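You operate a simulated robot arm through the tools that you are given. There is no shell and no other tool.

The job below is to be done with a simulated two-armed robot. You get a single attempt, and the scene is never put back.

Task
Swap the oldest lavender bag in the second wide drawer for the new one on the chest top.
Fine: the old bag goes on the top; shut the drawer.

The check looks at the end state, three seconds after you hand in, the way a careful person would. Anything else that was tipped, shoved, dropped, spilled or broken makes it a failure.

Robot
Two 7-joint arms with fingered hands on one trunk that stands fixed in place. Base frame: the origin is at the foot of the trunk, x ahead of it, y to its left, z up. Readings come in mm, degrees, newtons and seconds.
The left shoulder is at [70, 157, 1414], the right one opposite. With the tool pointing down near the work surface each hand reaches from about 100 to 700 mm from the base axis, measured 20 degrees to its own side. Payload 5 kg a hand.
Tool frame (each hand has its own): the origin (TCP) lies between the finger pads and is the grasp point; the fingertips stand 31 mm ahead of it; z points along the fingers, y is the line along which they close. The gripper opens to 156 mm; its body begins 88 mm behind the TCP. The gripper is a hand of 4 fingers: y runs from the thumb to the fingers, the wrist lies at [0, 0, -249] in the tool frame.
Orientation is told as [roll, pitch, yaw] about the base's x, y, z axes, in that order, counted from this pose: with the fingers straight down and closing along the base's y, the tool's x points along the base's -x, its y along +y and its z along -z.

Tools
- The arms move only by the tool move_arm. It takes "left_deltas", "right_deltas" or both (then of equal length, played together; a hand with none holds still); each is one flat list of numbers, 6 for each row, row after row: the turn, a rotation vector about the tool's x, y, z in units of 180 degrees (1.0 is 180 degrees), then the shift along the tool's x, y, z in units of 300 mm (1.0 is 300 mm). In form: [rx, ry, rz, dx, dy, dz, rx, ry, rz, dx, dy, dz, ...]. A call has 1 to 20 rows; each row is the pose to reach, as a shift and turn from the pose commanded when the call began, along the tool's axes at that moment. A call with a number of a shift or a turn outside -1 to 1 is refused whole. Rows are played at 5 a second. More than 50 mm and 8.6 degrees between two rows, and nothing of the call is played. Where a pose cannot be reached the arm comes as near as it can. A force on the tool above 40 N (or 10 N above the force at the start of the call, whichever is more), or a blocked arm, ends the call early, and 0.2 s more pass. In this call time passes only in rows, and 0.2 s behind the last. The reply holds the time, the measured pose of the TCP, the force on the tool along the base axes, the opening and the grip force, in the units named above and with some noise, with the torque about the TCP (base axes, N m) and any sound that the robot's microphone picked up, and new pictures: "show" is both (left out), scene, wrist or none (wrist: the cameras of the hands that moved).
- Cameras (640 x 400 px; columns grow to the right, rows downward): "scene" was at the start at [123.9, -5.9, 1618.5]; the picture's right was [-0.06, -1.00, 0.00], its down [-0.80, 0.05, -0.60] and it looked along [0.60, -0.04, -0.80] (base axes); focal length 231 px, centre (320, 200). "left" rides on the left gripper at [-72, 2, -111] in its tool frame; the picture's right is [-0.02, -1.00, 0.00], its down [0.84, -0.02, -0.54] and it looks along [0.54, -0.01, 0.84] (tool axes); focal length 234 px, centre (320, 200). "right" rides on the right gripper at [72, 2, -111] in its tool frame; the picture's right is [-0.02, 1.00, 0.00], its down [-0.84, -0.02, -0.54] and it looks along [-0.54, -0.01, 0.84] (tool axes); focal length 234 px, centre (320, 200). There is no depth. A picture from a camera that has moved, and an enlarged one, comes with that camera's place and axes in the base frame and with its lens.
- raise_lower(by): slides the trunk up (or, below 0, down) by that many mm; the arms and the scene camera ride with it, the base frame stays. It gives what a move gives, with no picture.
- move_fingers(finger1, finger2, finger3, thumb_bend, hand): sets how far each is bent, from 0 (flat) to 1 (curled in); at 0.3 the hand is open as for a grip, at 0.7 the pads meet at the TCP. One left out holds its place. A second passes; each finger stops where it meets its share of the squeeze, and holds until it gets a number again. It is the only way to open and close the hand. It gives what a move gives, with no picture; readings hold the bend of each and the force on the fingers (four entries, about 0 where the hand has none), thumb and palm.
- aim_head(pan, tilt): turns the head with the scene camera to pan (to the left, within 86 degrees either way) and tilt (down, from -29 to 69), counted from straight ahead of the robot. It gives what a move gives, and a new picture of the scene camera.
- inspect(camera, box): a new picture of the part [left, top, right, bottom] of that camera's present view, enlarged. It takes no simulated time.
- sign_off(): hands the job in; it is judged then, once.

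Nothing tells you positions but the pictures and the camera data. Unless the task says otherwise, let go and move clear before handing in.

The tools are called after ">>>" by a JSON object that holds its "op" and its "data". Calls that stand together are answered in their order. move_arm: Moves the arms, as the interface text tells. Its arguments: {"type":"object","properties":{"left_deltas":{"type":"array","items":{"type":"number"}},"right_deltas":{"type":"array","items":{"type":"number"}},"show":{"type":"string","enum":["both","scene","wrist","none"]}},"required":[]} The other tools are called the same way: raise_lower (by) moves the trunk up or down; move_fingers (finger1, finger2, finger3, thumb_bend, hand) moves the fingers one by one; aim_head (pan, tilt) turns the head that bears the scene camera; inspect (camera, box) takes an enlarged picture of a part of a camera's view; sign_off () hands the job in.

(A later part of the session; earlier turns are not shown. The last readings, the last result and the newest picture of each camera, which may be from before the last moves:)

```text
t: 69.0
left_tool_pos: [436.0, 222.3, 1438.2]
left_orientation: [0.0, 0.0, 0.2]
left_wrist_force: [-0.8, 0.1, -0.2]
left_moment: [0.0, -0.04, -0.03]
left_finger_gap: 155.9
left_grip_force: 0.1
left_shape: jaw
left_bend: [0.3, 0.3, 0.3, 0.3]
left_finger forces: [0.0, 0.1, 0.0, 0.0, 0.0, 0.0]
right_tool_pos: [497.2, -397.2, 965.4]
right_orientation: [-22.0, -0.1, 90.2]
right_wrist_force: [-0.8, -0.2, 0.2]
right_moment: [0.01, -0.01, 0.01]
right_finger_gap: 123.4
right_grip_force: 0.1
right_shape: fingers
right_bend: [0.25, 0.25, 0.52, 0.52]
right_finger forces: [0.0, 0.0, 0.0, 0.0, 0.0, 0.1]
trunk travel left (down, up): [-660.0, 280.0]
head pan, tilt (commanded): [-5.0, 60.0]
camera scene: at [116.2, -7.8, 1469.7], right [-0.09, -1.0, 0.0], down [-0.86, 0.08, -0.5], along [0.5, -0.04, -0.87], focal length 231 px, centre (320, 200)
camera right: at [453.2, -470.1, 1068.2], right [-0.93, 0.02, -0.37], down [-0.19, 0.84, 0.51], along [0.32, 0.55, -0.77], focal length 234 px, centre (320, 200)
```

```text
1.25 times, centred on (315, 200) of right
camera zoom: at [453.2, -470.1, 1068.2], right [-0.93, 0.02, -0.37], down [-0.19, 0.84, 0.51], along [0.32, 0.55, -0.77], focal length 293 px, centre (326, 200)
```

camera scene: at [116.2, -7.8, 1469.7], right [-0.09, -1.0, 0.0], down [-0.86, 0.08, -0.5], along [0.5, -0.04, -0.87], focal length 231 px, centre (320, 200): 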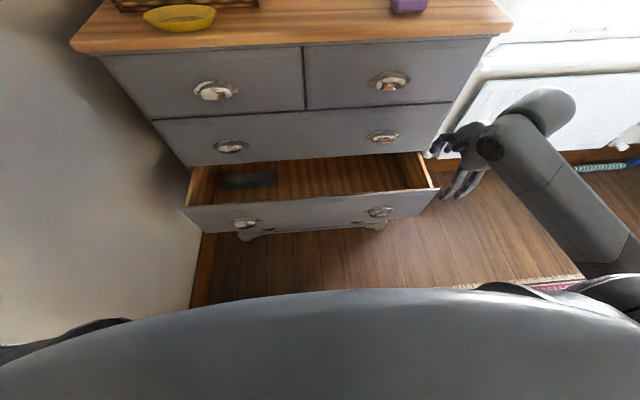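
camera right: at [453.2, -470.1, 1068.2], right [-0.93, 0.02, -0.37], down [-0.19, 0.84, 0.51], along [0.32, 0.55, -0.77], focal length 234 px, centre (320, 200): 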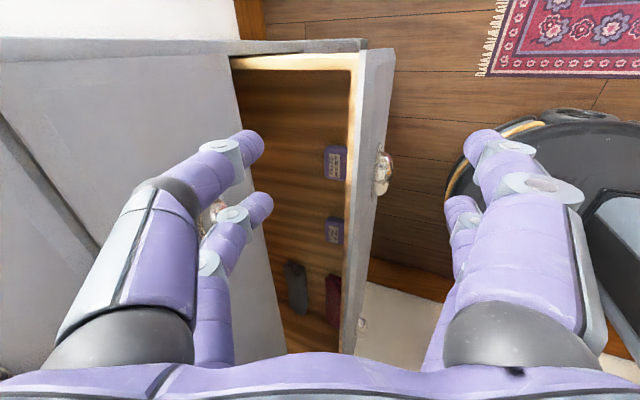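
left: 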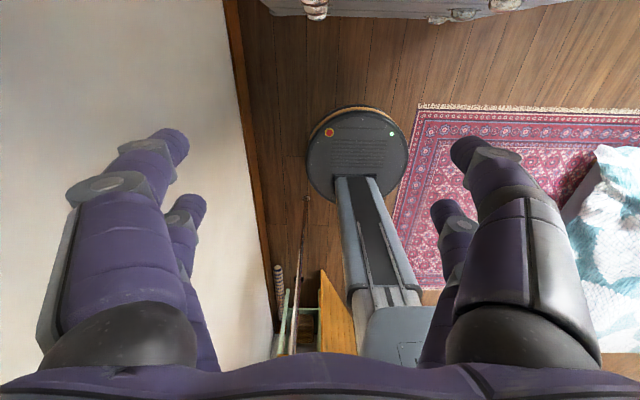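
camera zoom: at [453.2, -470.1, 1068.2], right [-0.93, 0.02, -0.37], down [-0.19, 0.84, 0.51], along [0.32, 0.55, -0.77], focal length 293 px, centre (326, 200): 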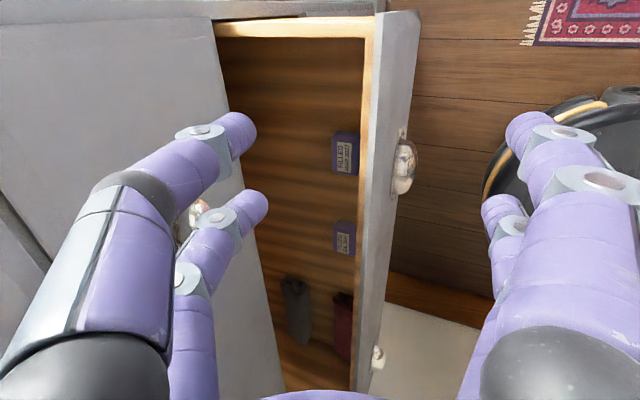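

Two bags so far: "MAR 2027" (right, y≈-260) and "JUL 2027" (centre). There may be more further back, so I'll open the drawer further and look again.

>>> {"op": "move_arm", "data": {"right_deltas": [0, 0, 0, 0, 0.0405, 0.1145, 0, 0, 0, 0, 0.0811, 0.2289, 0, 0, 0, 0, 0.1216, 0.3434, 0, 0, 0, 0, 0.1622, 0.4578, 0, 0, 0, 0, 0.2027, 0.5723], "show": "both"}}

```text
t: 70.2
left_tool_pos: [437.6, 223.5, 1437.5]
left_orientation: [0.0, 0.1, 0.1]
left_wrist_force: [-0.3, -0.6, 0.4]
left_moment: [-0.01, 0.03, 0.0]
left_finger_gap: 156.1
left_grip_force: 0.1
left_shape: jaw
left_bend: [0.3, 0.3, 0.3, 0.3]
left_finger forces: [0.0, 0.0, 0.1, 0.1, 0.0, 0.1]
right_tool_pos: [505.5, -398.6, 784.6]
right_orientation: [-22.0, -0.1, 90.2]
right_wrist_force: [0.6, 1.4, 0.5]
right_moment: [0.02, -0.03, 0.01]
right_finger_gap: 123.2
right_grip_force: 0.0
right_shape: fingers
right_bend: [0.25, 0.25, 0.52, 0.52]
right_finger forces: [0.0, 0.1, 0.1, 0.0, 0.0, 0.0]
trunk travel left (down, up): [-660.0, 280.0]
head pan, tilt (commanded): [-5.0, 60.0]
camera scene: at [117.0, -8.0, 1469.6], right [-0.09, -1.0, 0.0], down [-0.86, 0.08, -0.5], along [0.5, -0.04, -0.87], focal length 231 px, centre (320, 200)
camera right: at [462.5, -471.2, 885.3], right [-0.93, 0.02, -0.37], down [-0.19, 0.84, 0.51], along [0.33, 0.55, -0.77], focal length 234 px, centre (320, 200)
```

scene: 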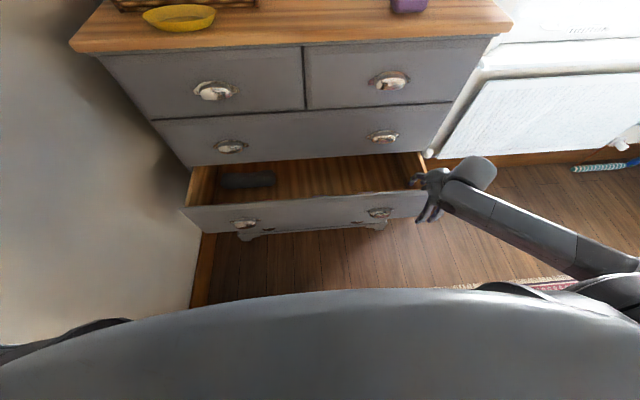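
right: 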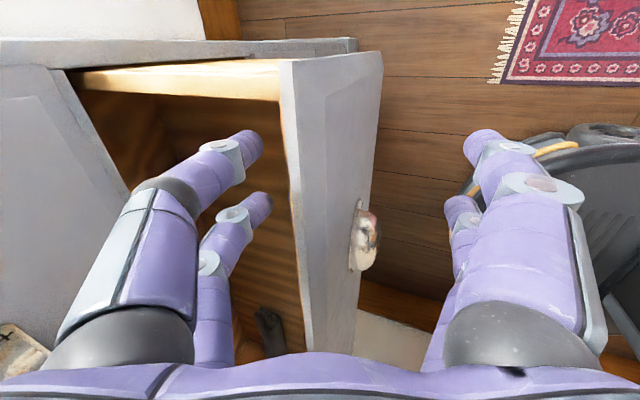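

>>> {"op": "move_arm", "data": {"right_deltas": [0, 0, 0, 0, 0.0464, -0.0187, 0, 0, 0, 0, 0.0927, -0.0375, 0, 0, 0, 0, 0.1391, -0.0562, 0, 0, 0, 0, 0.1854, -0.0749, 0, 0, 0, 0, 0.2318, -0.0937, 0, 0, 0, 0, 0.2781, -0.1124], "show": "scene"}}

```text
t: 71.6
left_tool_pos: [434.9, 224.5, 1438.5]
left_orientation: [0.1, 0.0, 0.2]
left_wrist_force: [-0.6, 0.5, 0.1]
left_moment: [0.02, -0.02, 0.0]
left_finger_gap: 156.0
left_grip_force: 0.1
left_shape: jaw
left_bend: [0.3, 0.3, 0.3, 0.3]
left_finger forces: [0.0, 0.0, 0.0, 0.0, 0.0, 0.1]
right_tool_pos: [413.8, -397.5, 783.2]
right_orientation: [-22.0, -0.2, 90.1]
right_wrist_force: [4.2, -1.0, 2.0]
right_moment: [-0.02, -0.11, -0.04]
right_finger_gap: 127.5
right_grip_force: 2.1
right_shape: fingers
right_bend: [0.25, 0.25, 0.51, 0.51]
right_finger forces: [0.0, 0.1, 1.9, 0.1, 3.1, 0.0]
trunk travel left (down, up): [-660.0, 280.0]
head pan, tilt (commanded): [-5.0, 60.0]
camera scene: at [115.0, -7.0, 1469.8], right [-0.09, -1.0, 0.0], down [-0.86, 0.08, -0.5], along [0.5, -0.04, -0.87], focal length 231 px, centre (320, 200)
```

scene: 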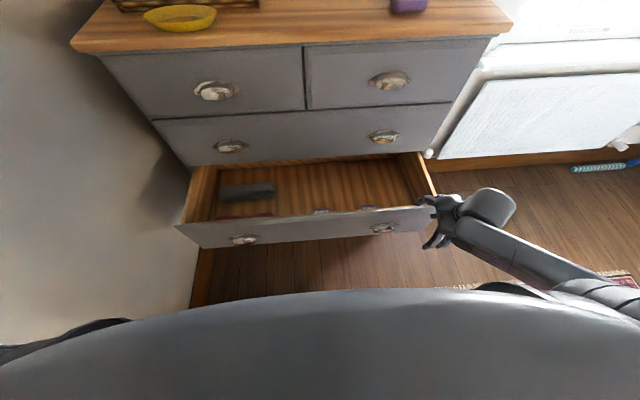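

>>> {"op": "move_arm", "data": {"right_deltas": [0, 0, 0, 0, 0.0464, -0.0187, 0, 0, 0, 0, 0.0927, -0.0375, 0, 0, 0, 0, 0.1391, -0.0562, 0, 0, 0, 0, 0.17, -0.0687], "show": "scene"}}

>>> {"op": "inspect", "data": {"camera": "scene", "box": [160, 130, 460, 260]}}

```text
t: 72.6
left_tool_pos: [436.6, 223.1, 1438.6]
left_orientation: [0.0, 0.0, 0.1]
left_wrist_force: [0.4, 0.3, -0.1]
left_moment: [0.0, -0.02, -0.02]
left_finger_gap: 155.8
left_grip_force: 0.1
left_shape: jaw
left_bend: [0.3, 0.3, 0.3, 0.3]
left_finger forces: [0.2, 0.1, 0.0, 0.0, 0.0, 0.1]
right_tool_pos: [356.9, -395.7, 784.0]
right_orientation: [-22.0, -0.1, 90.3]
right_wrist_force: [4.2, -1.7, 3.0]
right_moment: [-0.04, -0.15, -0.1]
right_finger_gap: 128.4
right_grip_force: 3.5
right_shape: fingers
right_bend: [0.25, 0.25, 0.5, 0.51]
right_finger forces: [0.0, 0.0, 2.0, 0.0, 3.7, 0.1]
trunk travel left (down, up): [-660.0, 280.0]
head pan, tilt (commanded): [-5.0, 60.0]
camera scene: at [115.7, -7.0, 1469.8], right [-0.09, -1.0, 0.0], down [-0.86, 0.08, -0.5], along [0.5, -0.04, -0.87], focal length 231 px, centre (320, 200)
```

scene: 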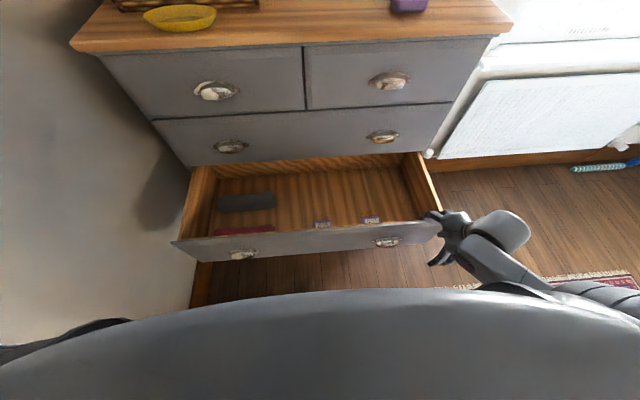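

```text
2.13 times, centred on (310, 195) of scene
camera zoom: at [115.7, -7.0, 1469.8], right [-0.09, -1.0, 0.0], down [-0.86, 0.08, -0.5], along [0.5, -0.04, -0.87], focal length 493 px, centre (341, 211)
```

zoom: 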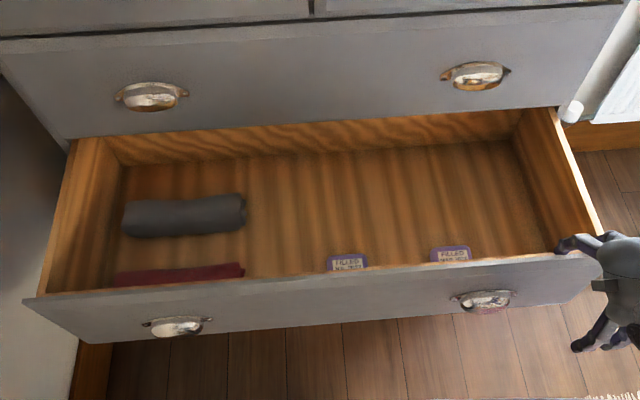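

The whole drawer is now visible: a grey roll, a red folded item, and just two bags. MAR 2027 (right) is the oldest. I'll lift the hand out and position it above that bag.

>>> {"op": "move_arm", "data": {"right_deltas": [0, 0, 0, 0, -0.031, 0.0125, 0, 0, 0, 0, -0.0805, -0.111, 0, 0, 0, 0, -0.13, -0.235, 0, 0, 0, 0, -0.18, -0.359, 0, 0, 0, 0, -0.23, -0.483], "show": "both"}}

>>> {"op": "inspect", "data": {"camera": "right", "box": [200, 40, 420, 360]}}

```text
t: 73.8
left_tool_pos: [439.3, 224.3, 1437.3]
left_orientation: [0.0, 0.2, 0.2]
left_wrist_force: [0.0, 0.1, -0.2]
left_moment: [-0.03, 0.03, -0.01]
left_finger_gap: 156.0
left_grip_force: 0.1
left_shape: jaw
left_bend: [0.3, 0.3, 0.3, 0.3]
left_finger forces: [0.0, 0.1, 0.1, 0.0, 0.0, 0.0]
right_tool_pos: [427.9, -424.4, 916.9]
right_orientation: [-21.8, -0.2, 90.3]
right_wrist_force: [0.4, -0.8, -0.4]
right_moment: [0.0, 0.0, 0.01]
right_finger_gap: 123.2
right_grip_force: 0.0
right_shape: fingers
right_bend: [0.25, 0.25, 0.52, 0.52]
right_finger forces: [0.0, 0.0, 0.0, 0.1, 0.0, 0.0]
right hand out of reach, approached as far as the arm can: row 3, 4, 5
trunk travel left (down, up): [-660.0, 280.0]
head pan, tilt (commanded): [-5.0, 60.0]
camera scene: at [119.0, -7.8, 1469.4], right [-0.09, -1.0, 0.0], down [-0.86, 0.08, -0.5], along [0.5, -0.04, -0.87], focal length 231 px, centre (320, 200)
camera right: at [384.1, -496.5, 1018.3], right [-0.93, 0.02, -0.37], down [-0.19, 0.84, 0.52], along [0.32, 0.55, -0.77], focal length 234 px, centre (320, 200)
```

scene: 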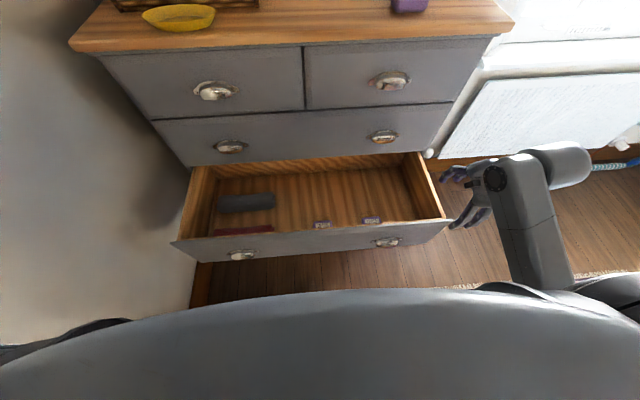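
right: 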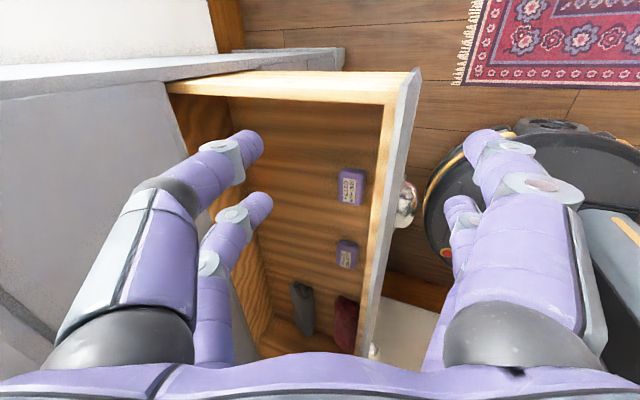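

```text
1.25 times, centred on (310, 200) of right
camera zoom: at [384.1, -496.5, 1018.3], right [-0.93, 0.02, -0.37], down [-0.19, 0.84, 0.52], along [0.32, 0.55, -0.77], focal length 293 px, centre (332, 200)
```

zoom: 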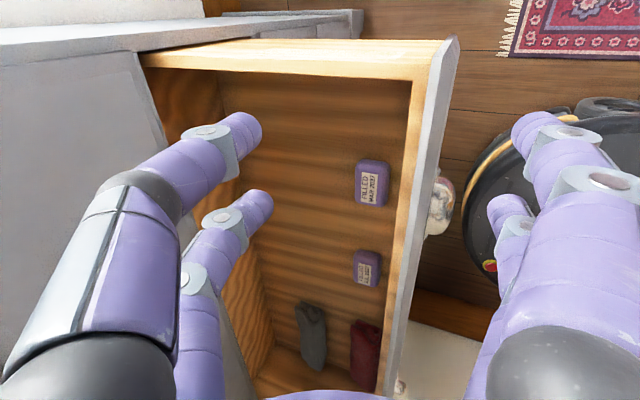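

Clear view: MAR 2027 bag at about (486, -253), its top near z≈600; JUL at y≈-55. To fit inside the drawer, I'll turn the hand so its fingers close along y, leaning slightly toward the chest. I do this well above the drawer.

>>> {"op": "move_arm", "data": {"right_deltas": [-0.0123, 0.0123, 0.0403, -0.0344, -0.0153, -0.0068, -0.0245, 0.0245, 0.0807, -0.0689, -0.0306, -0.0135, -0.0368, 0.0368, 0.121, -0.1033, -0.0458, -0.0203, -0.049, 0.049, 0.1614, -0.1378, -0.0611, -0.027, -0.0613, 0.0613, 0.2017, -0.1722, -0.0764, -0.0338, -0.0736, 0.0736, 0.242, -0.2067, -0.0917, -0.0405, -0.0858, 0.0858, 0.2824, -0.2411, -0.1069, -0.0473, -0.0981, 0.0981, 0.3227, -0.2755, -0.1222, -0.054, -0.1103, 0.1103, 0.3631, -0.31, -0.1375, -0.0608, -0.1226, 0.1226, 0.4034, -0.3444, -0.1528, -0.0675, -0.1348, 0.1348, 0.4438, -0.3789, -0.168, -0.0743, -0.1471, 0.1471, 0.4841, -0.4133, -0.1833, -0.081], "show": "both"}}

```text
t: 76.4
left_tool_pos: [438.4, 222.5, 1436.9]
left_orientation: [0.0, 0.1, 0.3]
left_wrist_force: [0.8, 0.3, 0.3]
left_moment: [-0.05, 0.03, -0.05]
left_finger_gap: 155.6
left_grip_force: 0.0
left_shape: jaw
left_bend: [0.3, 0.3, 0.3, 0.3]
left_finger forces: [0.1, 0.0, 0.0, 0.0, 0.0, 0.1]
right_tool_pos: [466.1, -300.7, 960.6]
right_orientation: [0.1, 11.9, 0.0]
right_wrist_force: [0.5, 0.4, 0.7]
right_moment: [0.0, 0.0, -0.01]
right_finger_gap: 123.4
right_grip_force: 0.0
right_shape: fingers
right_bend: [0.25, 0.25, 0.52, 0.52]
right_finger forces: [0.1, 0.1, 0.0, 0.1, 0.1, 0.0]
trunk travel left (down, up): [-660.0, 280.0]
head pan, tilt (commanded): [-5.0, 60.0]
camera scene: at [116.6, -7.2, 1469.6], right [-0.09, -1.0, 0.0], down [-0.86, 0.08, -0.5], along [0.5, -0.04, -0.87], focal length 231 px, centre (320, 200)
camera right: at [417.8, -298.9, 1084.9], right [0.02, 1.0, 0.0], down [0.93, -0.02, 0.36], along [0.36, -0.01, -0.93], focal length 234 px, centre (320, 200)
```

scene: 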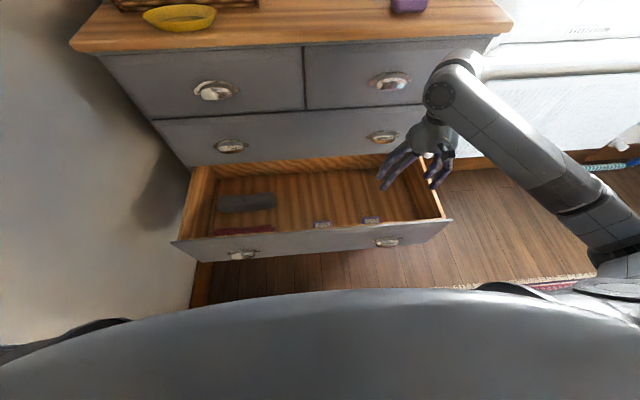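
right: 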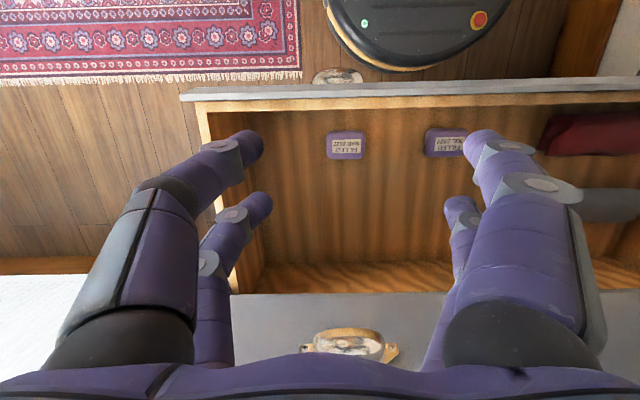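

The hand is now above the drawer in the right orientation. I'll open the digits, line up over the MAR 2027 bag, and lower the trunk to bring the arm into comfortable range.

>>> {"op": "move_fingers", "data": {"hand": "right", "finger1": 0.3, "finger2": 0.3, "finger3": 0.3, "thumb_bend": 0.3}}

>>> {"op": "move_arm", "data": {"right_deltas": [0, 0.0084, 0, -0.044, 0.0865, -0.0093, 0, 0.0167, 0, -0.088, 0.173, -0.0186], "show": "none"}}

>>> {"op": "raise_lower", "data": {"by": -180}}

>>> {"op": "inspect", "data": {"camera": "right", "box": [0, 0, 640, 400]}}

```text
t: 77.4
left_tool_pos: [436.7, 223.5, 1439.1]
left_orientation: [0.1, 0.0, 0.3]
left_wrist_force: [0.3, -0.1, -0.1]
left_moment: [0.03, 0.01, 0.0]
left_finger_gap: 155.9
left_grip_force: 0.0
left_shape: jaw
left_bend: [0.3, 0.3, 0.3, 0.3]
left_finger forces: [0.0, 0.0, 0.0, 0.1, 0.0, 0.0]
right_tool_pos: [465.4, -300.2, 962.0]
right_orientation: [0.1, 11.8, 0.3]
right_wrist_force: [0.3, 0.1, -0.6]
right_moment: [0.01, 0.04, 0.03]
right_finger_gap: 160.8
right_grip_force: 0.2
right_shape: fingers
right_bend: [0.3, 0.3, 0.3, 0.3]
right_finger forces: [0.0, 0.0, 0.0, 0.0, 0.1, 0.0]
trunk travel left (down, up): [-660.0, 280.0]
head pan, tilt (commanded): [-5.0, 60.0]
```

```text
t: 78.0
left_tool_pos: [438.6, 224.4, 1436.7]
left_orientation: [0.0, 0.2, 0.0]
left_wrist_force: [0.5, -0.1, -0.1]
left_moment: [-0.02, -0.01, 0.03]
left_finger_gap: 155.7
left_grip_force: 0.1
left_shape: jaw
left_bend: [0.3, 0.3, 0.3, 0.3]
left_finger forces: [0.0, 0.1, 0.0, 0.0, 0.0, 0.0]
right_tool_pos: [494.1, -247.0, 961.1]
right_orientation: [0.1, 14.9, 0.2]
right_wrist_force: [0.7, 0.3, -0.5]
right_moment: [0.01, 0.01, 0.03]
right_finger_gap: 160.4
right_grip_force: 0.0
right_shape: fingers
right_bend: [0.3, 0.3, 0.3, 0.3]
right_finger forces: [0.0, 0.1, 0.0, 0.1, 0.0, 0.0]
trunk travel left (down, up): [-660.0, 280.0]
head pan, tilt (commanded): [-5.0, 60.0]
```

```text
t: 80.0
left_tool_pos: [436.6, 223.8, 1257.2]
left_orientation: [0.1, 0.0, 0.2]
left_wrist_force: [-1.1, -0.1, 0.1]
left_moment: [0.0, 0.01, -0.03]
left_finger_gap: 156.1
left_grip_force: 0.1
left_shape: jaw
left_bend: [0.3, 0.3, 0.3, 0.3]
left_finger forces: [0.1, 0.0, 0.1, 0.0, 0.0, 0.0]
right_tool_pos: [492.8, -247.8, 780.6]
right_orientation: [0.1, 14.8, 0.2]
right_wrist_force: [-0.4, 1.0, 0.8]
right_moment: [-0.03, 0.01, -0.07]
right_finger_gap: 160.4
right_grip_force: 0.0
right_shape: fingers
right_bend: [0.3, 0.3, 0.3, 0.3]
right_finger forces: [0.0, 0.0, 0.0, 0.0, 0.0, 0.0]
trunk travel left (down, up): [-480.0, 460.0]
head pan, tilt (commanded): [-5.0, 60.0]
```

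```text
1.00 times, centred on (320, 200) of right (not enlarged: the box is as wide or as high as the picture)
camera zoom: at [451.2, -246.8, 906.6], right [0.02, 1.0, 0.0], down [0.95, -0.02, 0.31], along [0.31, -0.01, -0.95], focal length 234 px, centre (320, 200)
```

zoom: 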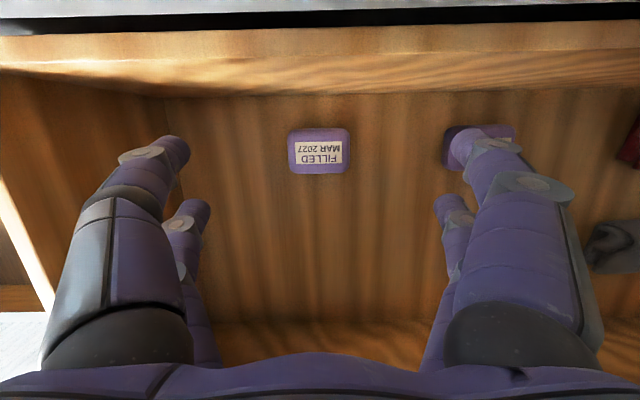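

I'm centred over the MAR 2027 bag. Descending into the drawer.

>>> {"op": "move_arm", "data": {"right_deltas": [0, 0, 0, -0.0298, 0, 0.1128, 0, 0, 0, -0.0596, 0, 0.2256, 0, 0, 0, -0.0894, 0, 0.3384, 0, 0, 0, -0.1192, 0, 0.4512, 0, 0, 0, -0.149, 0, 0.564], "show": "both"}}

```text
t: 81.2
left_tool_pos: [435.2, 223.3, 1257.4]
left_orientation: [-0.2, -0.1, 0.2]
left_wrist_force: [-0.1, -0.1, -0.2]
left_moment: [-0.01, 0.03, 0.03]
left_finger_gap: 156.1
left_grip_force: 0.0
left_shape: jaw
left_bend: [0.3, 0.3, 0.3, 0.3]
left_finger forces: [0.0, 0.0, 0.0, 0.0, 0.1, 0.1]
right_tool_pos: [497.7, -246.7, 617.9]
right_orientation: [0.1, 14.0, 0.2]
right_wrist_force: [-7.1, 1.7, 20.0]
right_moment: [-0.56, -0.28, -0.09]
right_finger_gap: 160.1
right_grip_force: 10.5
right_shape: fingers
right_bend: [0.3, 0.27, 0.26, 0.3]
right_finger forces: [0.1, 7.3, 13.7, 0.0, 0.1, 0.1]
trunk travel left (down, up): [-480.0, 460.0]
head pan, tilt (commanded): [-5.0, 60.0]
stopped in row 5 (right hand): the force on the tool passed its limit at 51 N (the readings are from after the stop); the commanded pose is now the measured one
camera scene: at [114.4, -6.6, 1290.1], right [-0.09, -1.0, 0.0], down [-0.86, 0.08, -0.5], along [0.5, -0.04, -0.87], focal length 231 px, centre (320, 200)
camera right: at [454.3, -244.9, 743.6], right [0.02, 1.0, 0.0], down [0.95, -0.02, 0.33], along [0.33, -0.01, -0.95], focal length 234 px, centre (320, 200)
```

scene: 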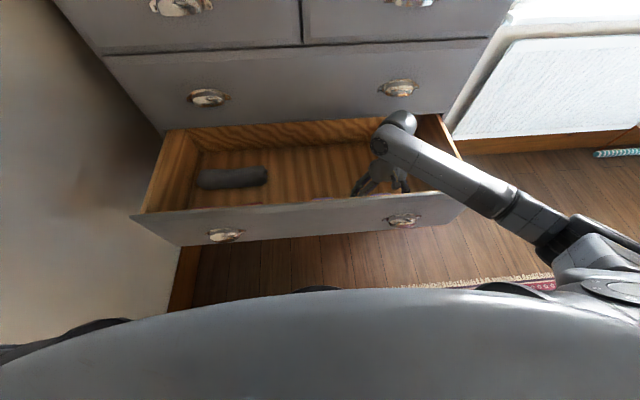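
right: 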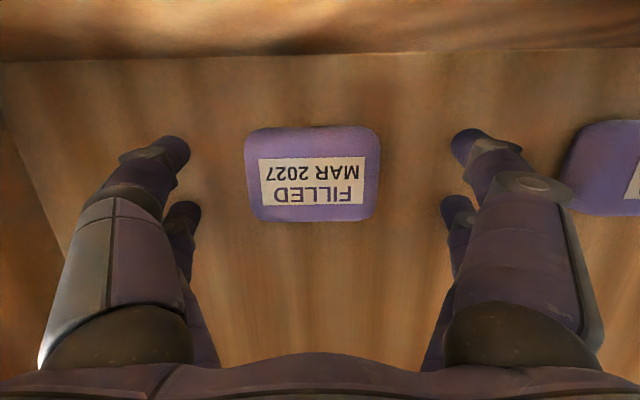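

The far fingertips touched the drawer floor, so I know the height now. I'll lift 6 mm, centre, and close gently on the bag.

>>> {"op": "move_arm", "data": {"right_deltas": [0, 0, 0, 0.0105, -0.005, -0.0077, 0, 0, 0, 0.021, -0.01, -0.0154], "show": "none"}}

>>> {"op": "move_fingers", "data": {"hand": "right", "finger1": 0.5, "finger2": 0.5, "finger3": 0.5, "thumb_bend": 0.5}}

>>> {"op": "inspect", "data": {"camera": "right", "box": [0, 0, 640, 400]}}

```text
t: 81.8
left_tool_pos: [436.4, 223.0, 1257.8]
left_orientation: [-0.1, 0.2, 0.1]
left_wrist_force: [-0.8, -0.1, 0.0]
left_moment: [0.03, -0.01, 0.0]
left_finger_gap: 155.9
left_grip_force: 0.1
left_shape: jaw
left_bend: [0.3, 0.3, 0.3, 0.3]
left_finger forces: [0.0, 0.0, 0.1, 0.0, 0.1, 0.0]
right_tool_pos: [491.7, -250.1, 621.1]
right_orientation: [0.3, 14.2, 0.2]
right_wrist_force: [0.7, -0.6, 0.5]
right_moment: [-0.07, -0.04, 0.0]
right_finger_gap: 160.3
right_grip_force: 0.7
right_shape: fingers
right_bend: [0.3, 0.29, 0.28, 0.3]
right_finger forces: [0.0, 0.4, 0.8, 0.1, 0.1, 0.1]
trunk travel left (down, up): [-480.0, 460.0]
head pan, tilt (commanded): [-5.0, 60.0]
```

```text
t: 82.8
left_tool_pos: [433.2, 224.2, 1258.3]
left_orientation: [-0.1, -0.1, 0.1]
left_wrist_force: [-0.9, 0.2, -0.1]
left_moment: [-0.01, 0.01, 0.0]
left_finger_gap: 156.1
left_grip_force: 0.1
left_shape: jaw
left_bend: [0.3, 0.3, 0.3, 0.3]
left_finger forces: [0.0, 0.1, 0.0, 0.1, 0.1, 0.0]
right_tool_pos: [493.4, -249.3, 624.1]
right_orientation: [0.1, 13.8, 0.2]
right_wrist_force: [4.1, -0.4, 35.3]
right_moment: [0.2, -0.86, 0.0]
right_finger_gap: 82.0
right_grip_force: 18.1
right_shape: fingers
right_bend: [0.5, 0.34, 0.34, 0.5]
right_finger forces: [0.1, 19.4, 16.2, 0.0, 0.0, 0.1]
trunk travel left (down, up): [-480.0, 460.0]
head pan, tilt (commanded): [-5.0, 60.0]
```

```text
1.00 times, centred on (320, 200) of right (not enlarged: the box is as wide or as high as the picture)
camera zoom: at [449.0, -248.2, 749.6], right [0.02, 1.0, 0.0], down [0.94, -0.02, 0.33], along [0.33, -0.01, -0.94], focal length 234 px, centre (320, 200)
```

zoom: 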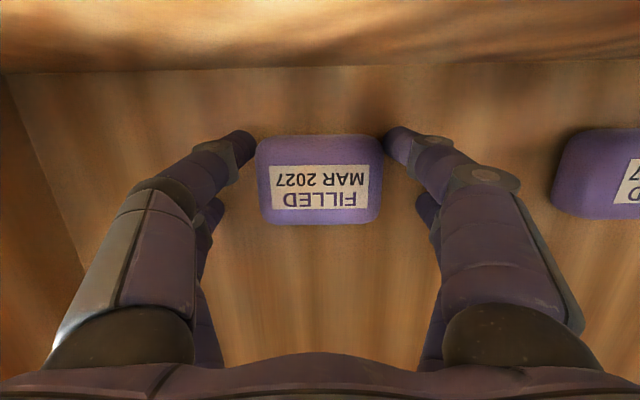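

The far pair presses on the floor because of the lean. I'll instead open the far pair flat and pinch with the near pair (thumb and finger 1), shifting forward so they sit at the bag's middle.

>>> {"op": "move_fingers", "data": {"hand": "right", "finger1": 0.35, "finger2": 0.0, "finger3": 0.0, "thumb_bend": 0.35}}

>>> {"op": "move_arm", "data": {"right_deltas": [0, 0, 0, -0.03, 0, -0.007, 0, 0, 0, -0.0637, -0.002, -0.0006], "show": "wrist"}}

```text
t: 83.8
left_tool_pos: [436.2, 224.1, 1257.0]
left_orientation: [-0.1, 0.2, 0.1]
left_wrist_force: [0.6, -0.2, -0.2]
left_moment: [-0.02, 0.03, 0.03]
left_finger_gap: 156.0
left_grip_force: 0.1
left_shape: jaw
left_bend: [0.3, 0.3, 0.3, 0.3]
left_finger forces: [0.0, 0.0, 0.0, 0.0, 0.1, 0.0]
right_tool_pos: [492.7, -249.5, 621.6]
right_orientation: [0.2, 14.2, 0.3]
right_wrist_force: [0.8, -0.2, -0.4]
right_moment: [-0.03, -0.01, -0.02]
right_finger_gap: 140.5
right_grip_force: 0.2
right_shape: fingers
right_bend: [0.35, 0.0, 0.0, 0.35]
right_finger forces: [0.0, 0.0, 0.0, 0.1, 0.0, 0.0]
trunk travel left (down, up): [-480.0, 460.0]
head pan, tilt (commanded): [-5.0, 60.0]
```

```text
t: 84.4
left_tool_pos: [437.2, 223.4, 1257.6]
left_orientation: [0.0, 0.2, 0.3]
left_wrist_force: [0.5, 0.3, 0.2]
left_moment: [0.0, 0.04, 0.03]
left_finger_gap: 156.0
left_grip_force: 0.0
left_shape: jaw
left_bend: [0.3, 0.3, 0.3, 0.3]
left_finger forces: [0.0, 0.0, 0.0, 0.0, 0.0, 0.1]
right_tool_pos: [511.9, -251.1, 616.2]
right_orientation: [0.2, 14.2, 0.2]
right_wrist_force: [0.7, 0.2, -0.7]
right_moment: [0.0, 0.0, -0.02]
right_finger_gap: 140.3
right_grip_force: 0.1
right_shape: fingers
right_bend: [0.35, 0.0, 0.0, 0.35]
right_finger forces: [0.1, 0.1, 0.0, 0.0, 0.0, 0.0]
trunk travel left (down, up): [-480.0, 460.0]
head pan, tilt (commanded): [-5.0, 60.0]
camera right: at [468.8, -249.2, 741.6], right [0.02, 1.0, 0.0], down [0.95, -0.02, 0.32], along [0.32, -0.01, -0.95], focal length 234 px, centre (320, 200)
```

right: 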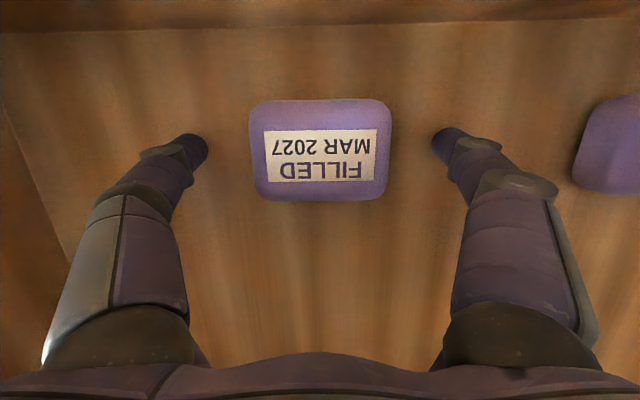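

>>> {"op": "move_arm", "data": {"right_deltas": [0, 0, 0, 0.003, 0, -0.012], "show": "none"}}

>>> {"op": "move_fingers", "data": {"hand": "right", "finger1": 0.6, "thumb_bend": 0.6}}

>>> {"op": "inspect", "data": {"camera": "right", "box": [0, 0, 640, 400]}}

```text
t: 84.8
left_tool_pos: [437.8, 223.8, 1256.9]
left_orientation: [0.0, 0.1, 0.1]
left_wrist_force: [0.3, -0.2, -0.2]
left_moment: [0.02, -0.01, 0.05]
left_finger_gap: 155.9
left_grip_force: 0.1
left_shape: jaw
left_bend: [0.3, 0.3, 0.3, 0.3]
left_finger forces: [0.0, 0.1, 0.0, 0.0, 0.0, 0.0]
right_tool_pos: [510.4, -249.9, 620.9]
right_orientation: [0.2, 14.2, 0.1]
right_wrist_force: [-0.4, -0.2, -0.2]
right_moment: [0.01, 0.03, -0.03]
right_finger_gap: 140.2
right_grip_force: 0.0
right_shape: fingers
right_bend: [0.35, 0.0, 0.0, 0.35]
right_finger forces: [0.0, 0.0, 0.0, 0.0, 0.0, 0.1]
trunk travel left (down, up): [-480.0, 460.0]
head pan, tilt (commanded): [-5.0, 60.0]
```

```text
t: 85.8
left_tool_pos: [436.8, 223.7, 1257.4]
left_orientation: [0.0, 0.1, 0.1]
left_wrist_force: [0.2, 0.4, 0.2]
left_moment: [0.0, 0.01, 0.01]
left_finger_gap: 155.9
left_grip_force: 0.0
left_shape: jaw
left_bend: [0.3, 0.3, 0.3, 0.3]
left_finger forces: [0.1, 0.1, 0.0, 0.0, 0.1, 0.0]
right_tool_pos: [511.0, -249.6, 621.2]
right_orientation: [0.2, 14.2, 0.2]
right_wrist_force: [-0.3, 0.3, 1.1]
right_moment: [0.0, 0.01, 0.01]
right_finger_gap: 77.1
right_grip_force: 8.8
right_shape: fingers
right_bend: [0.49, 0.0, 0.0, 0.56]
right_finger forces: [8.9, 0.0, 0.0, 0.0, 9.1, 0.0]
trunk travel left (down, up): [-480.0, 460.0]
head pan, tilt (commanded): [-5.0, 60.0]
```

```text
1.00 times, centred on (320, 200) of right (not enlarged: the box is as wide or as high as the picture)
camera zoom: at [468.5, -249.0, 745.7], right [0.02, 1.0, 0.0], down [0.95, -0.02, 0.32], along [0.32, -0.01, -0.95], focal length 234 px, centre (320, 200)
```

zoom: 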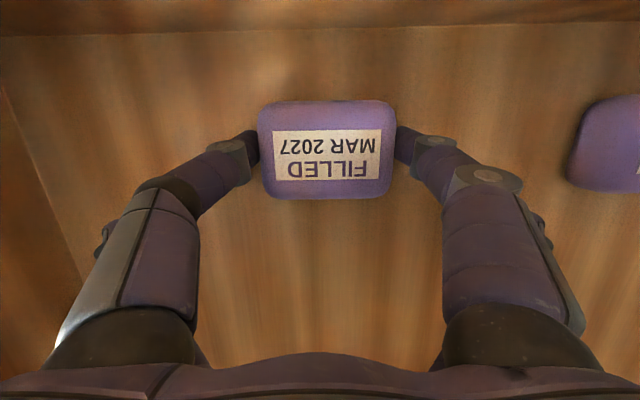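

Both digits hold the bag with ~9 N. Lifting slowly to test the grip.

>>> {"op": "move_arm", "data": {"right_deltas": [0, 0, 0, 0.0123, 0, -0.0485, 0, 0, 0, 0.0245, 0, -0.097, 0, 0, 0, 0.0368, 0, -0.1455, 0, 0, 0, 0.049, 0, -0.194], "show": "both"}}

```text
t: 86.8
left_tool_pos: [435.9, 222.5, 1257.7]
left_orientation: [0.0, 0.1, 0.3]
left_wrist_force: [0.7, -0.6, -1.1]
left_moment: [0.0, -0.03, -0.02]
left_finger_gap: 155.9
left_grip_force: 0.2
left_shape: jaw
left_bend: [0.3, 0.3, 0.3, 0.3]
left_finger forces: [0.1, 0.0, 0.0, 0.0, 0.0, 0.0]
right_tool_pos: [511.0, -250.9, 679.8]
right_orientation: [0.2, 14.2, 0.1]
right_wrist_force: [-0.4, -0.7, -0.5]
right_moment: [0.0, 0.0, 0.03]
right_finger_gap: 77.1
right_grip_force: 8.9
right_shape: fingers
right_bend: [0.49, 0.0, 0.0, 0.56]
right_finger forces: [9.0, 0.0, 0.0, 0.0, 9.1, 0.0]
trunk travel left (down, up): [-480.0, 460.0]
head pan, tilt (commanded): [-5.0, 60.0]
camera scene: at [115.9, -7.3, 1289.7], right [-0.09, -1.0, 0.0], down [-0.86, 0.08, -0.5], along [0.5, -0.04, -0.87], focal length 231 px, centre (320, 200)
camera right: at [467.7, -249.5, 805.8], right [0.02, 1.0, 0.0], down [0.95, -0.02, 0.32], along [0.32, -0.01, -0.95], focal length 234 px, centre (320, 200)
```

scene: 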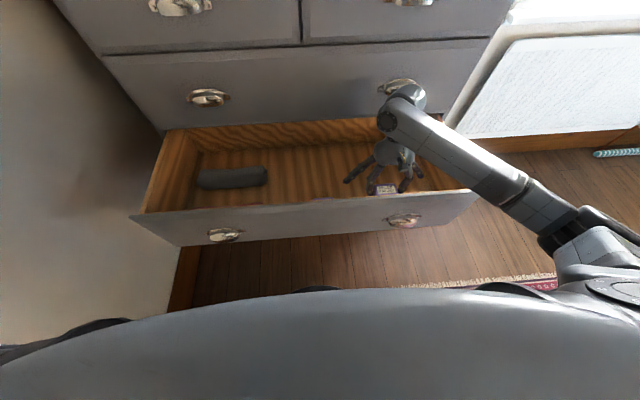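
right: 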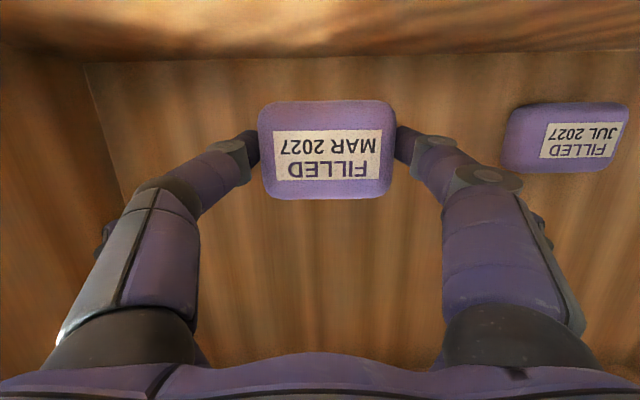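

The grip is solid. I'll raise the trunk to clear the drawer rim, then draw the hand back from the chest before going higher.

>>> {"op": "raise_lower", "data": {"by": 190}}

>>> {"op": "move_arm", "data": {"right_deltas": [0, 0, 0, 0.0646, 0, 0.0163, 0, 0, 0, 0.129, 0, 0.0327, 0, 0, 0, 0.1938, 0, 0.049], "show": "both"}}

```text
t: 88.9
left_tool_pos: [436.7, 223.5, 1448.2]
left_orientation: [0.1, 0.1, 0.1]
left_wrist_force: [0.1, -0.6, 0.6]
left_moment: [0.03, 0.05, 0.01]
left_finger_gap: 155.7
left_grip_force: 0.1
left_shape: jaw
left_bend: [0.3, 0.3, 0.3, 0.3]
left_finger forces: [0.0, 0.0, 0.0, 0.1, 0.0, 0.0]
right_tool_pos: [510.9, -250.4, 870.4]
right_orientation: [0.2, 14.2, 0.2]
right_wrist_force: [-0.2, 0.3, -0.6]
right_moment: [0.0, -0.01, -0.03]
right_finger_gap: 76.9
right_grip_force: 9.4
right_shape: fingers
right_bend: [0.49, 0.0, 0.0, 0.56]
right_finger forces: [9.0, 0.0, 0.0, 0.0, 9.0, 0.0]
trunk travel left (down, up): [-670.0, 270.0]
head pan, tilt (commanded): [-5.0, 60.0]
```

```text
t: 89.7
left_tool_pos: [436.2, 222.8, 1447.4]
left_orientation: [0.0, 0.0, 0.2]
left_wrist_force: [0.1, -0.1, -0.7]
left_moment: [-0.04, 0.01, -0.02]
left_finger_gap: 155.9
left_grip_force: 0.1
left_shape: jaw
left_bend: [0.3, 0.3, 0.3, 0.3]
left_finger forces: [0.1, 0.0, 0.0, 0.0, 0.1, 0.0]
right_tool_pos: [451.8, -249.6, 868.3]
right_orientation: [0.3, 14.2, 0.2]
right_wrist_force: [0.7, -0.1, -0.4]
right_moment: [-0.02, 0.0, 0.04]
right_finger_gap: 77.1
right_grip_force: 9.0
right_shape: fingers
right_bend: [0.49, 0.0, 0.0, 0.56]
right_finger forces: [9.0, 0.0, 0.0, 0.0, 9.0, 0.0]
trunk travel left (down, up): [-670.0, 270.0]
head pan, tilt (commanded): [-5.0, 60.0]
camera scene: at [115.5, -7.4, 1479.7], right [-0.09, -1.0, 0.0], down [-0.86, 0.08, -0.5], along [0.5, -0.04, -0.87], focal length 231 px, centre (320, 200)
camera right: at [407.8, -249.1, 994.8], right [0.02, 1.0, 0.0], down [0.95, -0.02, 0.32], along [0.32, -0.01, -0.95], focal length 234 px, centre (320, 200)
```

scene: 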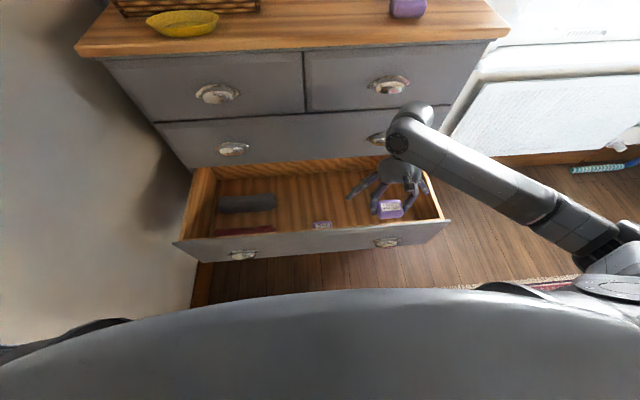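
right: 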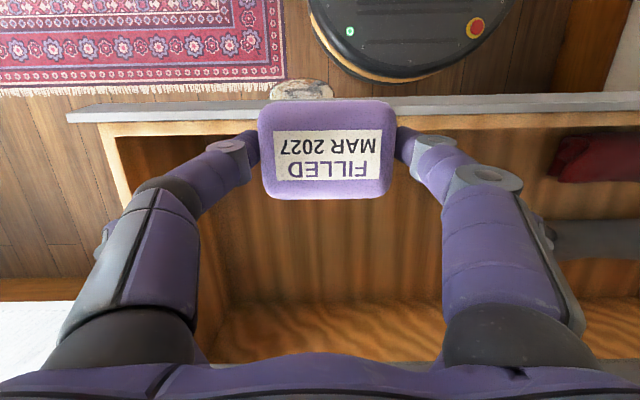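

>>> {"op": "raise_lower", "data": {"by": 260}}

>>> {"op": "aim_head", "data": {"pan": -5, "tilt": 42}}

>>> {"op": "inspect", "data": {"camera": "scene", "box": [100, 100, 500, 330]}}

```text
t: 90.8
left_tool_pos: [397.8, 230.9, 1460.2]
left_orientation: [3.6, 9.0, -5.3]
left_wrist_force: [-2.2, 2.1, -7.0]
left_moment: [-0.07, 0.01, 0.06]
left_finger_gap: 155.8
left_grip_force: 0.0
left_shape: jaw
left_bend: [0.3, 0.3, 0.3, 0.3]
left_finger forces: [0.0, 0.0, 0.0, 0.1, 0.0, 0.0]
right_tool_pos: [449.7, -238.3, 961.8]
right_orientation: [-0.8, 14.1, -0.5]
right_wrist_force: [0.2, 0.5, -1.0]
right_moment: [-0.04, 0.01, 0.06]
right_finger_gap: 76.8
right_grip_force: 9.2
right_shape: fingers
right_bend: [0.49, 0.0, 0.0, 0.56]
right_finger forces: [8.9, 0.0, 0.0, 0.0, 8.8, 0.0]
trunk travel left (down, up): [-752.0, 188.0]
head pan, tilt (commanded): [-5.0, 60.0]
stopped: the arm was blocked; the commanded pose is now the measured one
```

```text
t: 91.6
left_tool_pos: [400.8, 234.5, 1456.5]
left_orientation: [3.6, 8.7, -4.8]
left_wrist_force: [0.3, 1.7, -0.7]
left_moment: [-0.14, 0.09, 0.02]
left_finger_gap: 156.1
left_grip_force: 0.1
left_shape: jaw
left_bend: [0.3, 0.3, 0.3, 0.3]
left_finger forces: [0.0, 0.0, 0.0, 0.1, 0.0, 0.0]
right_tool_pos: [453.2, -233.9, 956.1]
right_orientation: [-0.6, 14.1, -0.1]
right_wrist_force: [1.0, 1.5, -0.7]
right_moment: [-0.11, 0.03, 0.0]
right_finger_gap: 76.8
right_grip_force: 8.8
right_shape: fingers
right_bend: [0.49, 0.0, 0.0, 0.56]
right_finger forces: [8.9, 0.0, 0.0, 0.0, 8.9, 0.0]
trunk travel left (down, up): [-752.0, 188.0]
head pan, tilt (commanded): [-5.0, 42.0]
camera scene: at [133.6, 16.8, 1585.7], right [-0.08, -1.0, 0.02], down [-0.67, 0.04, -0.74], along [0.74, -0.07, -0.67], focal length 231 px, centre (320, 200)
```

scene: 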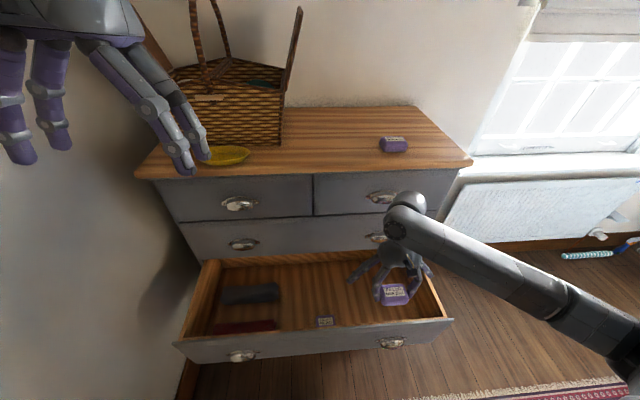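

```text
1.60 times, centred on (300, 215) of scene
camera zoom: at [133.6, 16.8, 1585.7], right [-0.08, -1.0, 0.02], down [-0.67, 0.04, -0.74], along [0.74, -0.07, -0.67], focal length 370 px, centre (352, 176)
```

zoom: 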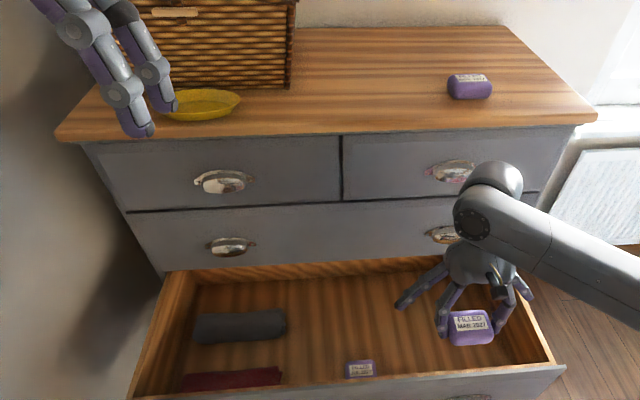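

The trunk lift was blocked — the left arm seems to have met something overhead. I'll lower the trunk right away to relieve it and look.

>>> {"op": "raise_lower", "data": {"by": -80}}

>>> {"op": "aim_head", "data": {"pan": 40, "tilt": -10}}

```text
t: 92.8
left_tool_pos: [399.0, 202.9, 1379.3]
left_orientation: [5.1, 9.0, -5.0]
left_wrist_force: [-0.1, -0.8, 0.0]
left_moment: [0.02, 0.0, 0.0]
left_finger_gap: 156.0
left_grip_force: 0.1
left_shape: jaw
left_bend: [0.3, 0.3, 0.3, 0.3]
left_finger forces: [0.0, 0.0, 0.0, 0.0, 0.0, 0.1]
right_tool_pos: [450.5, -255.8, 870.3]
right_orientation: [0.5, 14.1, -0.1]
right_wrist_force: [0.8, -0.5, -0.1]
right_moment: [0.01, 0.02, -0.02]
right_finger_gap: 76.7
right_grip_force: 9.0
right_shape: fingers
right_bend: [0.49, 0.0, 0.0, 0.56]
right_finger forces: [8.9, 0.0, 0.0, 0.0, 8.9, 0.0]
trunk travel left (down, up): [-672.0, 268.0]
head pan, tilt (commanded): [-5.0, 42.0]
```

```text
t: 94.0
left_tool_pos: [398.7, 205.5, 1380.1]
left_orientation: [4.8, 8.9, -4.9]
left_wrist_force: [-0.1, 0.6, 0.4]
left_moment: [-0.04, -0.02, -0.03]
left_finger_gap: 155.9
left_grip_force: 0.0
left_shape: jaw
left_bend: [0.3, 0.3, 0.3, 0.3]
left_finger forces: [0.0, 0.0, 0.0, 0.0, 0.0, 0.0]
right_tool_pos: [451.9, -253.5, 870.5]
right_orientation: [0.4, 14.3, 0.0]
right_wrist_force: [0.0, 0.6, 0.3]
right_moment: [-0.03, 0.02, 0.01]
right_finger_gap: 77.2
right_grip_force: 9.5
right_shape: fingers
right_bend: [0.49, 0.0, 0.0, 0.56]
right_finger forces: [8.8, 0.0, 0.0, 0.0, 8.9, 0.1]
trunk travel left (down, up): [-672.0, 268.0]
head pan, tilt (commanded): [40.0, -10.0]
camera scene: at [114.4, 53.6, 1586.9], right [0.64, -0.77, 0.0], down [0.13, 0.11, -0.98], along [0.76, 0.63, 0.17], focal length 231 px, centre (320, 200)
```

scene: 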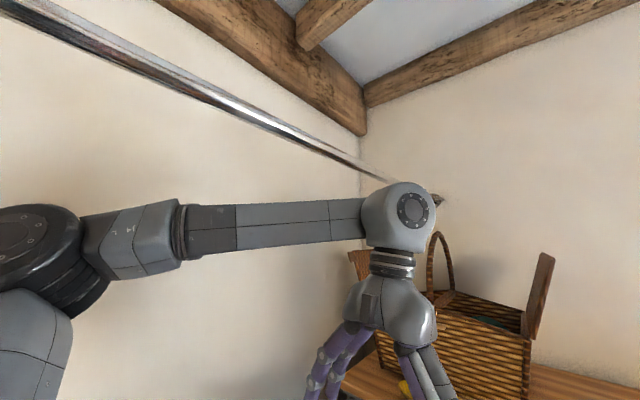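

A metal rail runs overhead on the left; the left forearm had touched it. It's clear now. I'll lower the left hand so the trunk can rise without touching the rail.

>>> {"op": "move_arm", "data": {"left_deltas": [0, 0, 0, 0, 0, 0.133, 0, 0, 0, 0, 0, 0.267, 0, 0, 0, 0, 0, 0.4, 0, 0, 0, 0, 0, 0.533, 0, 0, 0, 0, 0, 0.667], "show": "scene"}}

```text
t: 95.2
left_tool_pos: [371.0, 225.0, 1180.0]
left_orientation: [4.9, 8.9, -5.1]
left_wrist_force: [-0.7, 0.2, -0.8]
left_moment: [0.03, 0.01, 0.04]
left_finger_gap: 156.0
left_grip_force: 0.0
left_shape: jaw
left_bend: [0.3, 0.3, 0.3, 0.3]
left_finger forces: [0.1, 0.0, 0.0, 0.1, 0.0, 0.0]
right_tool_pos: [451.5, -253.8, 871.1]
right_orientation: [0.4, 14.2, 0.0]
right_wrist_force: [0.6, -0.4, 0.1]
right_moment: [0.0, -0.01, -0.01]
right_finger_gap: 76.6
right_grip_force: 8.9
right_shape: fingers
right_bend: [0.49, 0.0, 0.0, 0.56]
right_finger forces: [8.9, 0.0, 0.0, 0.0, 8.9, 0.0]
trunk travel left (down, up): [-672.0, 268.0]
head pan, tilt (commanded): [40.0, -10.0]
camera scene: at [114.9, 53.8, 1587.0], right [0.64, -0.77, 0.0], down [0.13, 0.11, -0.98], along [0.75, 0.63, 0.17], focal length 231 px, centre (320, 200)
```

scene: 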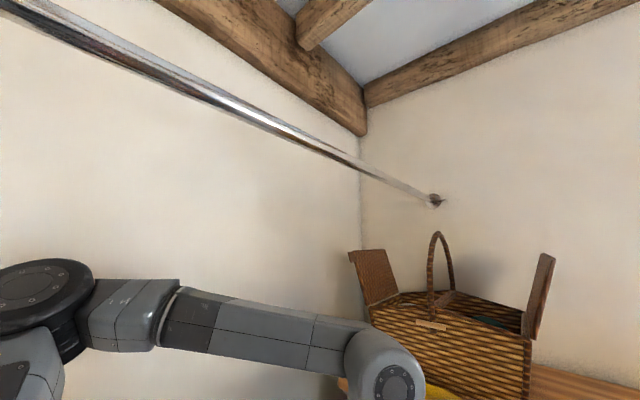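

>>> {"op": "raise_lower", "data": {"by": 170}}

>>> {"op": "aim_head", "data": {"pan": -5, "tilt": 42}}

>>> {"op": "inspect", "data": {"camera": "scene", "box": [100, 80, 500, 320]}}

```text
t: 97.1
left_tool_pos: [370.2, 223.8, 1350.7]
left_orientation: [4.9, 9.0, -5.1]
left_wrist_force: [-0.2, -0.2, 0.4]
left_moment: [-0.02, -0.03, -0.03]
left_finger_gap: 155.5
left_grip_force: 0.2
left_shape: jaw
left_bend: [0.3, 0.3, 0.3, 0.3]
left_finger forces: [0.0, 0.0, 0.0, 0.0, 0.0, 0.0]
right_tool_pos: [450.8, -254.4, 1040.6]
right_orientation: [0.4, 14.2, 0.0]
right_wrist_force: [-0.2, -0.2, 0.1]
right_moment: [-0.02, 0.0, 0.0]
right_finger_gap: 76.8
right_grip_force: 9.1
right_shape: fingers
right_bend: [0.49, 0.0, 0.0, 0.56]
right_finger forces: [8.9, 0.0, 0.0, 0.1, 8.9, 0.0]
trunk travel left (down, up): [-842.0, 98.0]
head pan, tilt (commanded): [40.0, -10.0]
```

```text
t: 98.3
left_tool_pos: [370.1, 223.7, 1351.8]
left_orientation: [4.9, 8.9, -5.0]
left_wrist_force: [0.2, 0.5, 0.2]
left_moment: [-0.02, 0.0, 0.02]
left_finger_gap: 155.8
left_grip_force: 0.0
left_shape: jaw
left_bend: [0.3, 0.3, 0.3, 0.3]
left_finger forces: [0.0, 0.0, 0.0, 0.0, 0.0, 0.0]
right_tool_pos: [451.5, -253.8, 1040.7]
right_orientation: [0.3, 14.2, 0.0]
right_wrist_force: [0.7, 0.0, 0.0]
right_moment: [-0.01, -0.05, 0.0]
right_finger_gap: 76.7
right_grip_force: 8.2
right_shape: fingers
right_bend: [0.49, 0.0, 0.0, 0.56]
right_finger forces: [8.9, 0.0, 0.0, 0.0, 8.9, 0.1]
trunk travel left (down, up): [-842.0, 98.0]
head pan, tilt (commanded): [-5.0, 42.0]
camera scene: at [133.1, -8.8, 1675.2], right [-0.09, -1.0, 0.0], down [-0.67, 0.06, -0.74], along [0.74, -0.06, -0.67], focal length 231 px, centre (320, 200)
```

scene: 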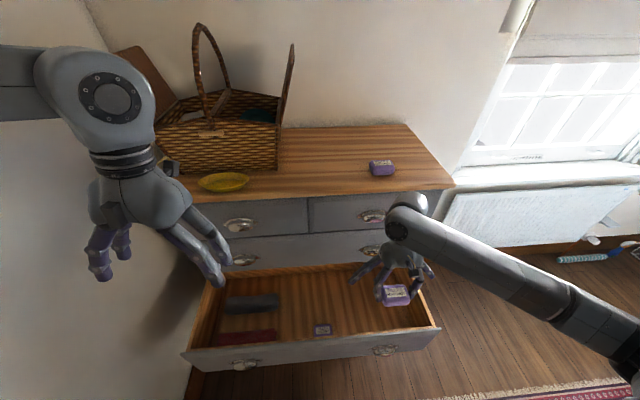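

```text
1.60 times, centred on (300, 200) of scene
camera zoom: at [133.1, -8.8, 1675.2], right [-0.09, -1.0, 0.0], down [-0.67, 0.06, -0.74], along [0.74, -0.06, -0.67], focal length 370 px, centre (352, 200)
```

zoom: 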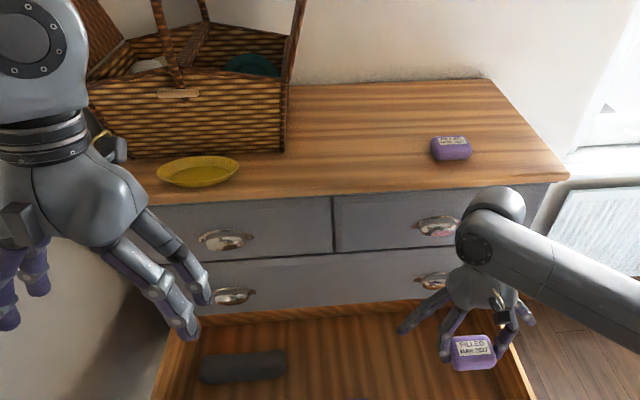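

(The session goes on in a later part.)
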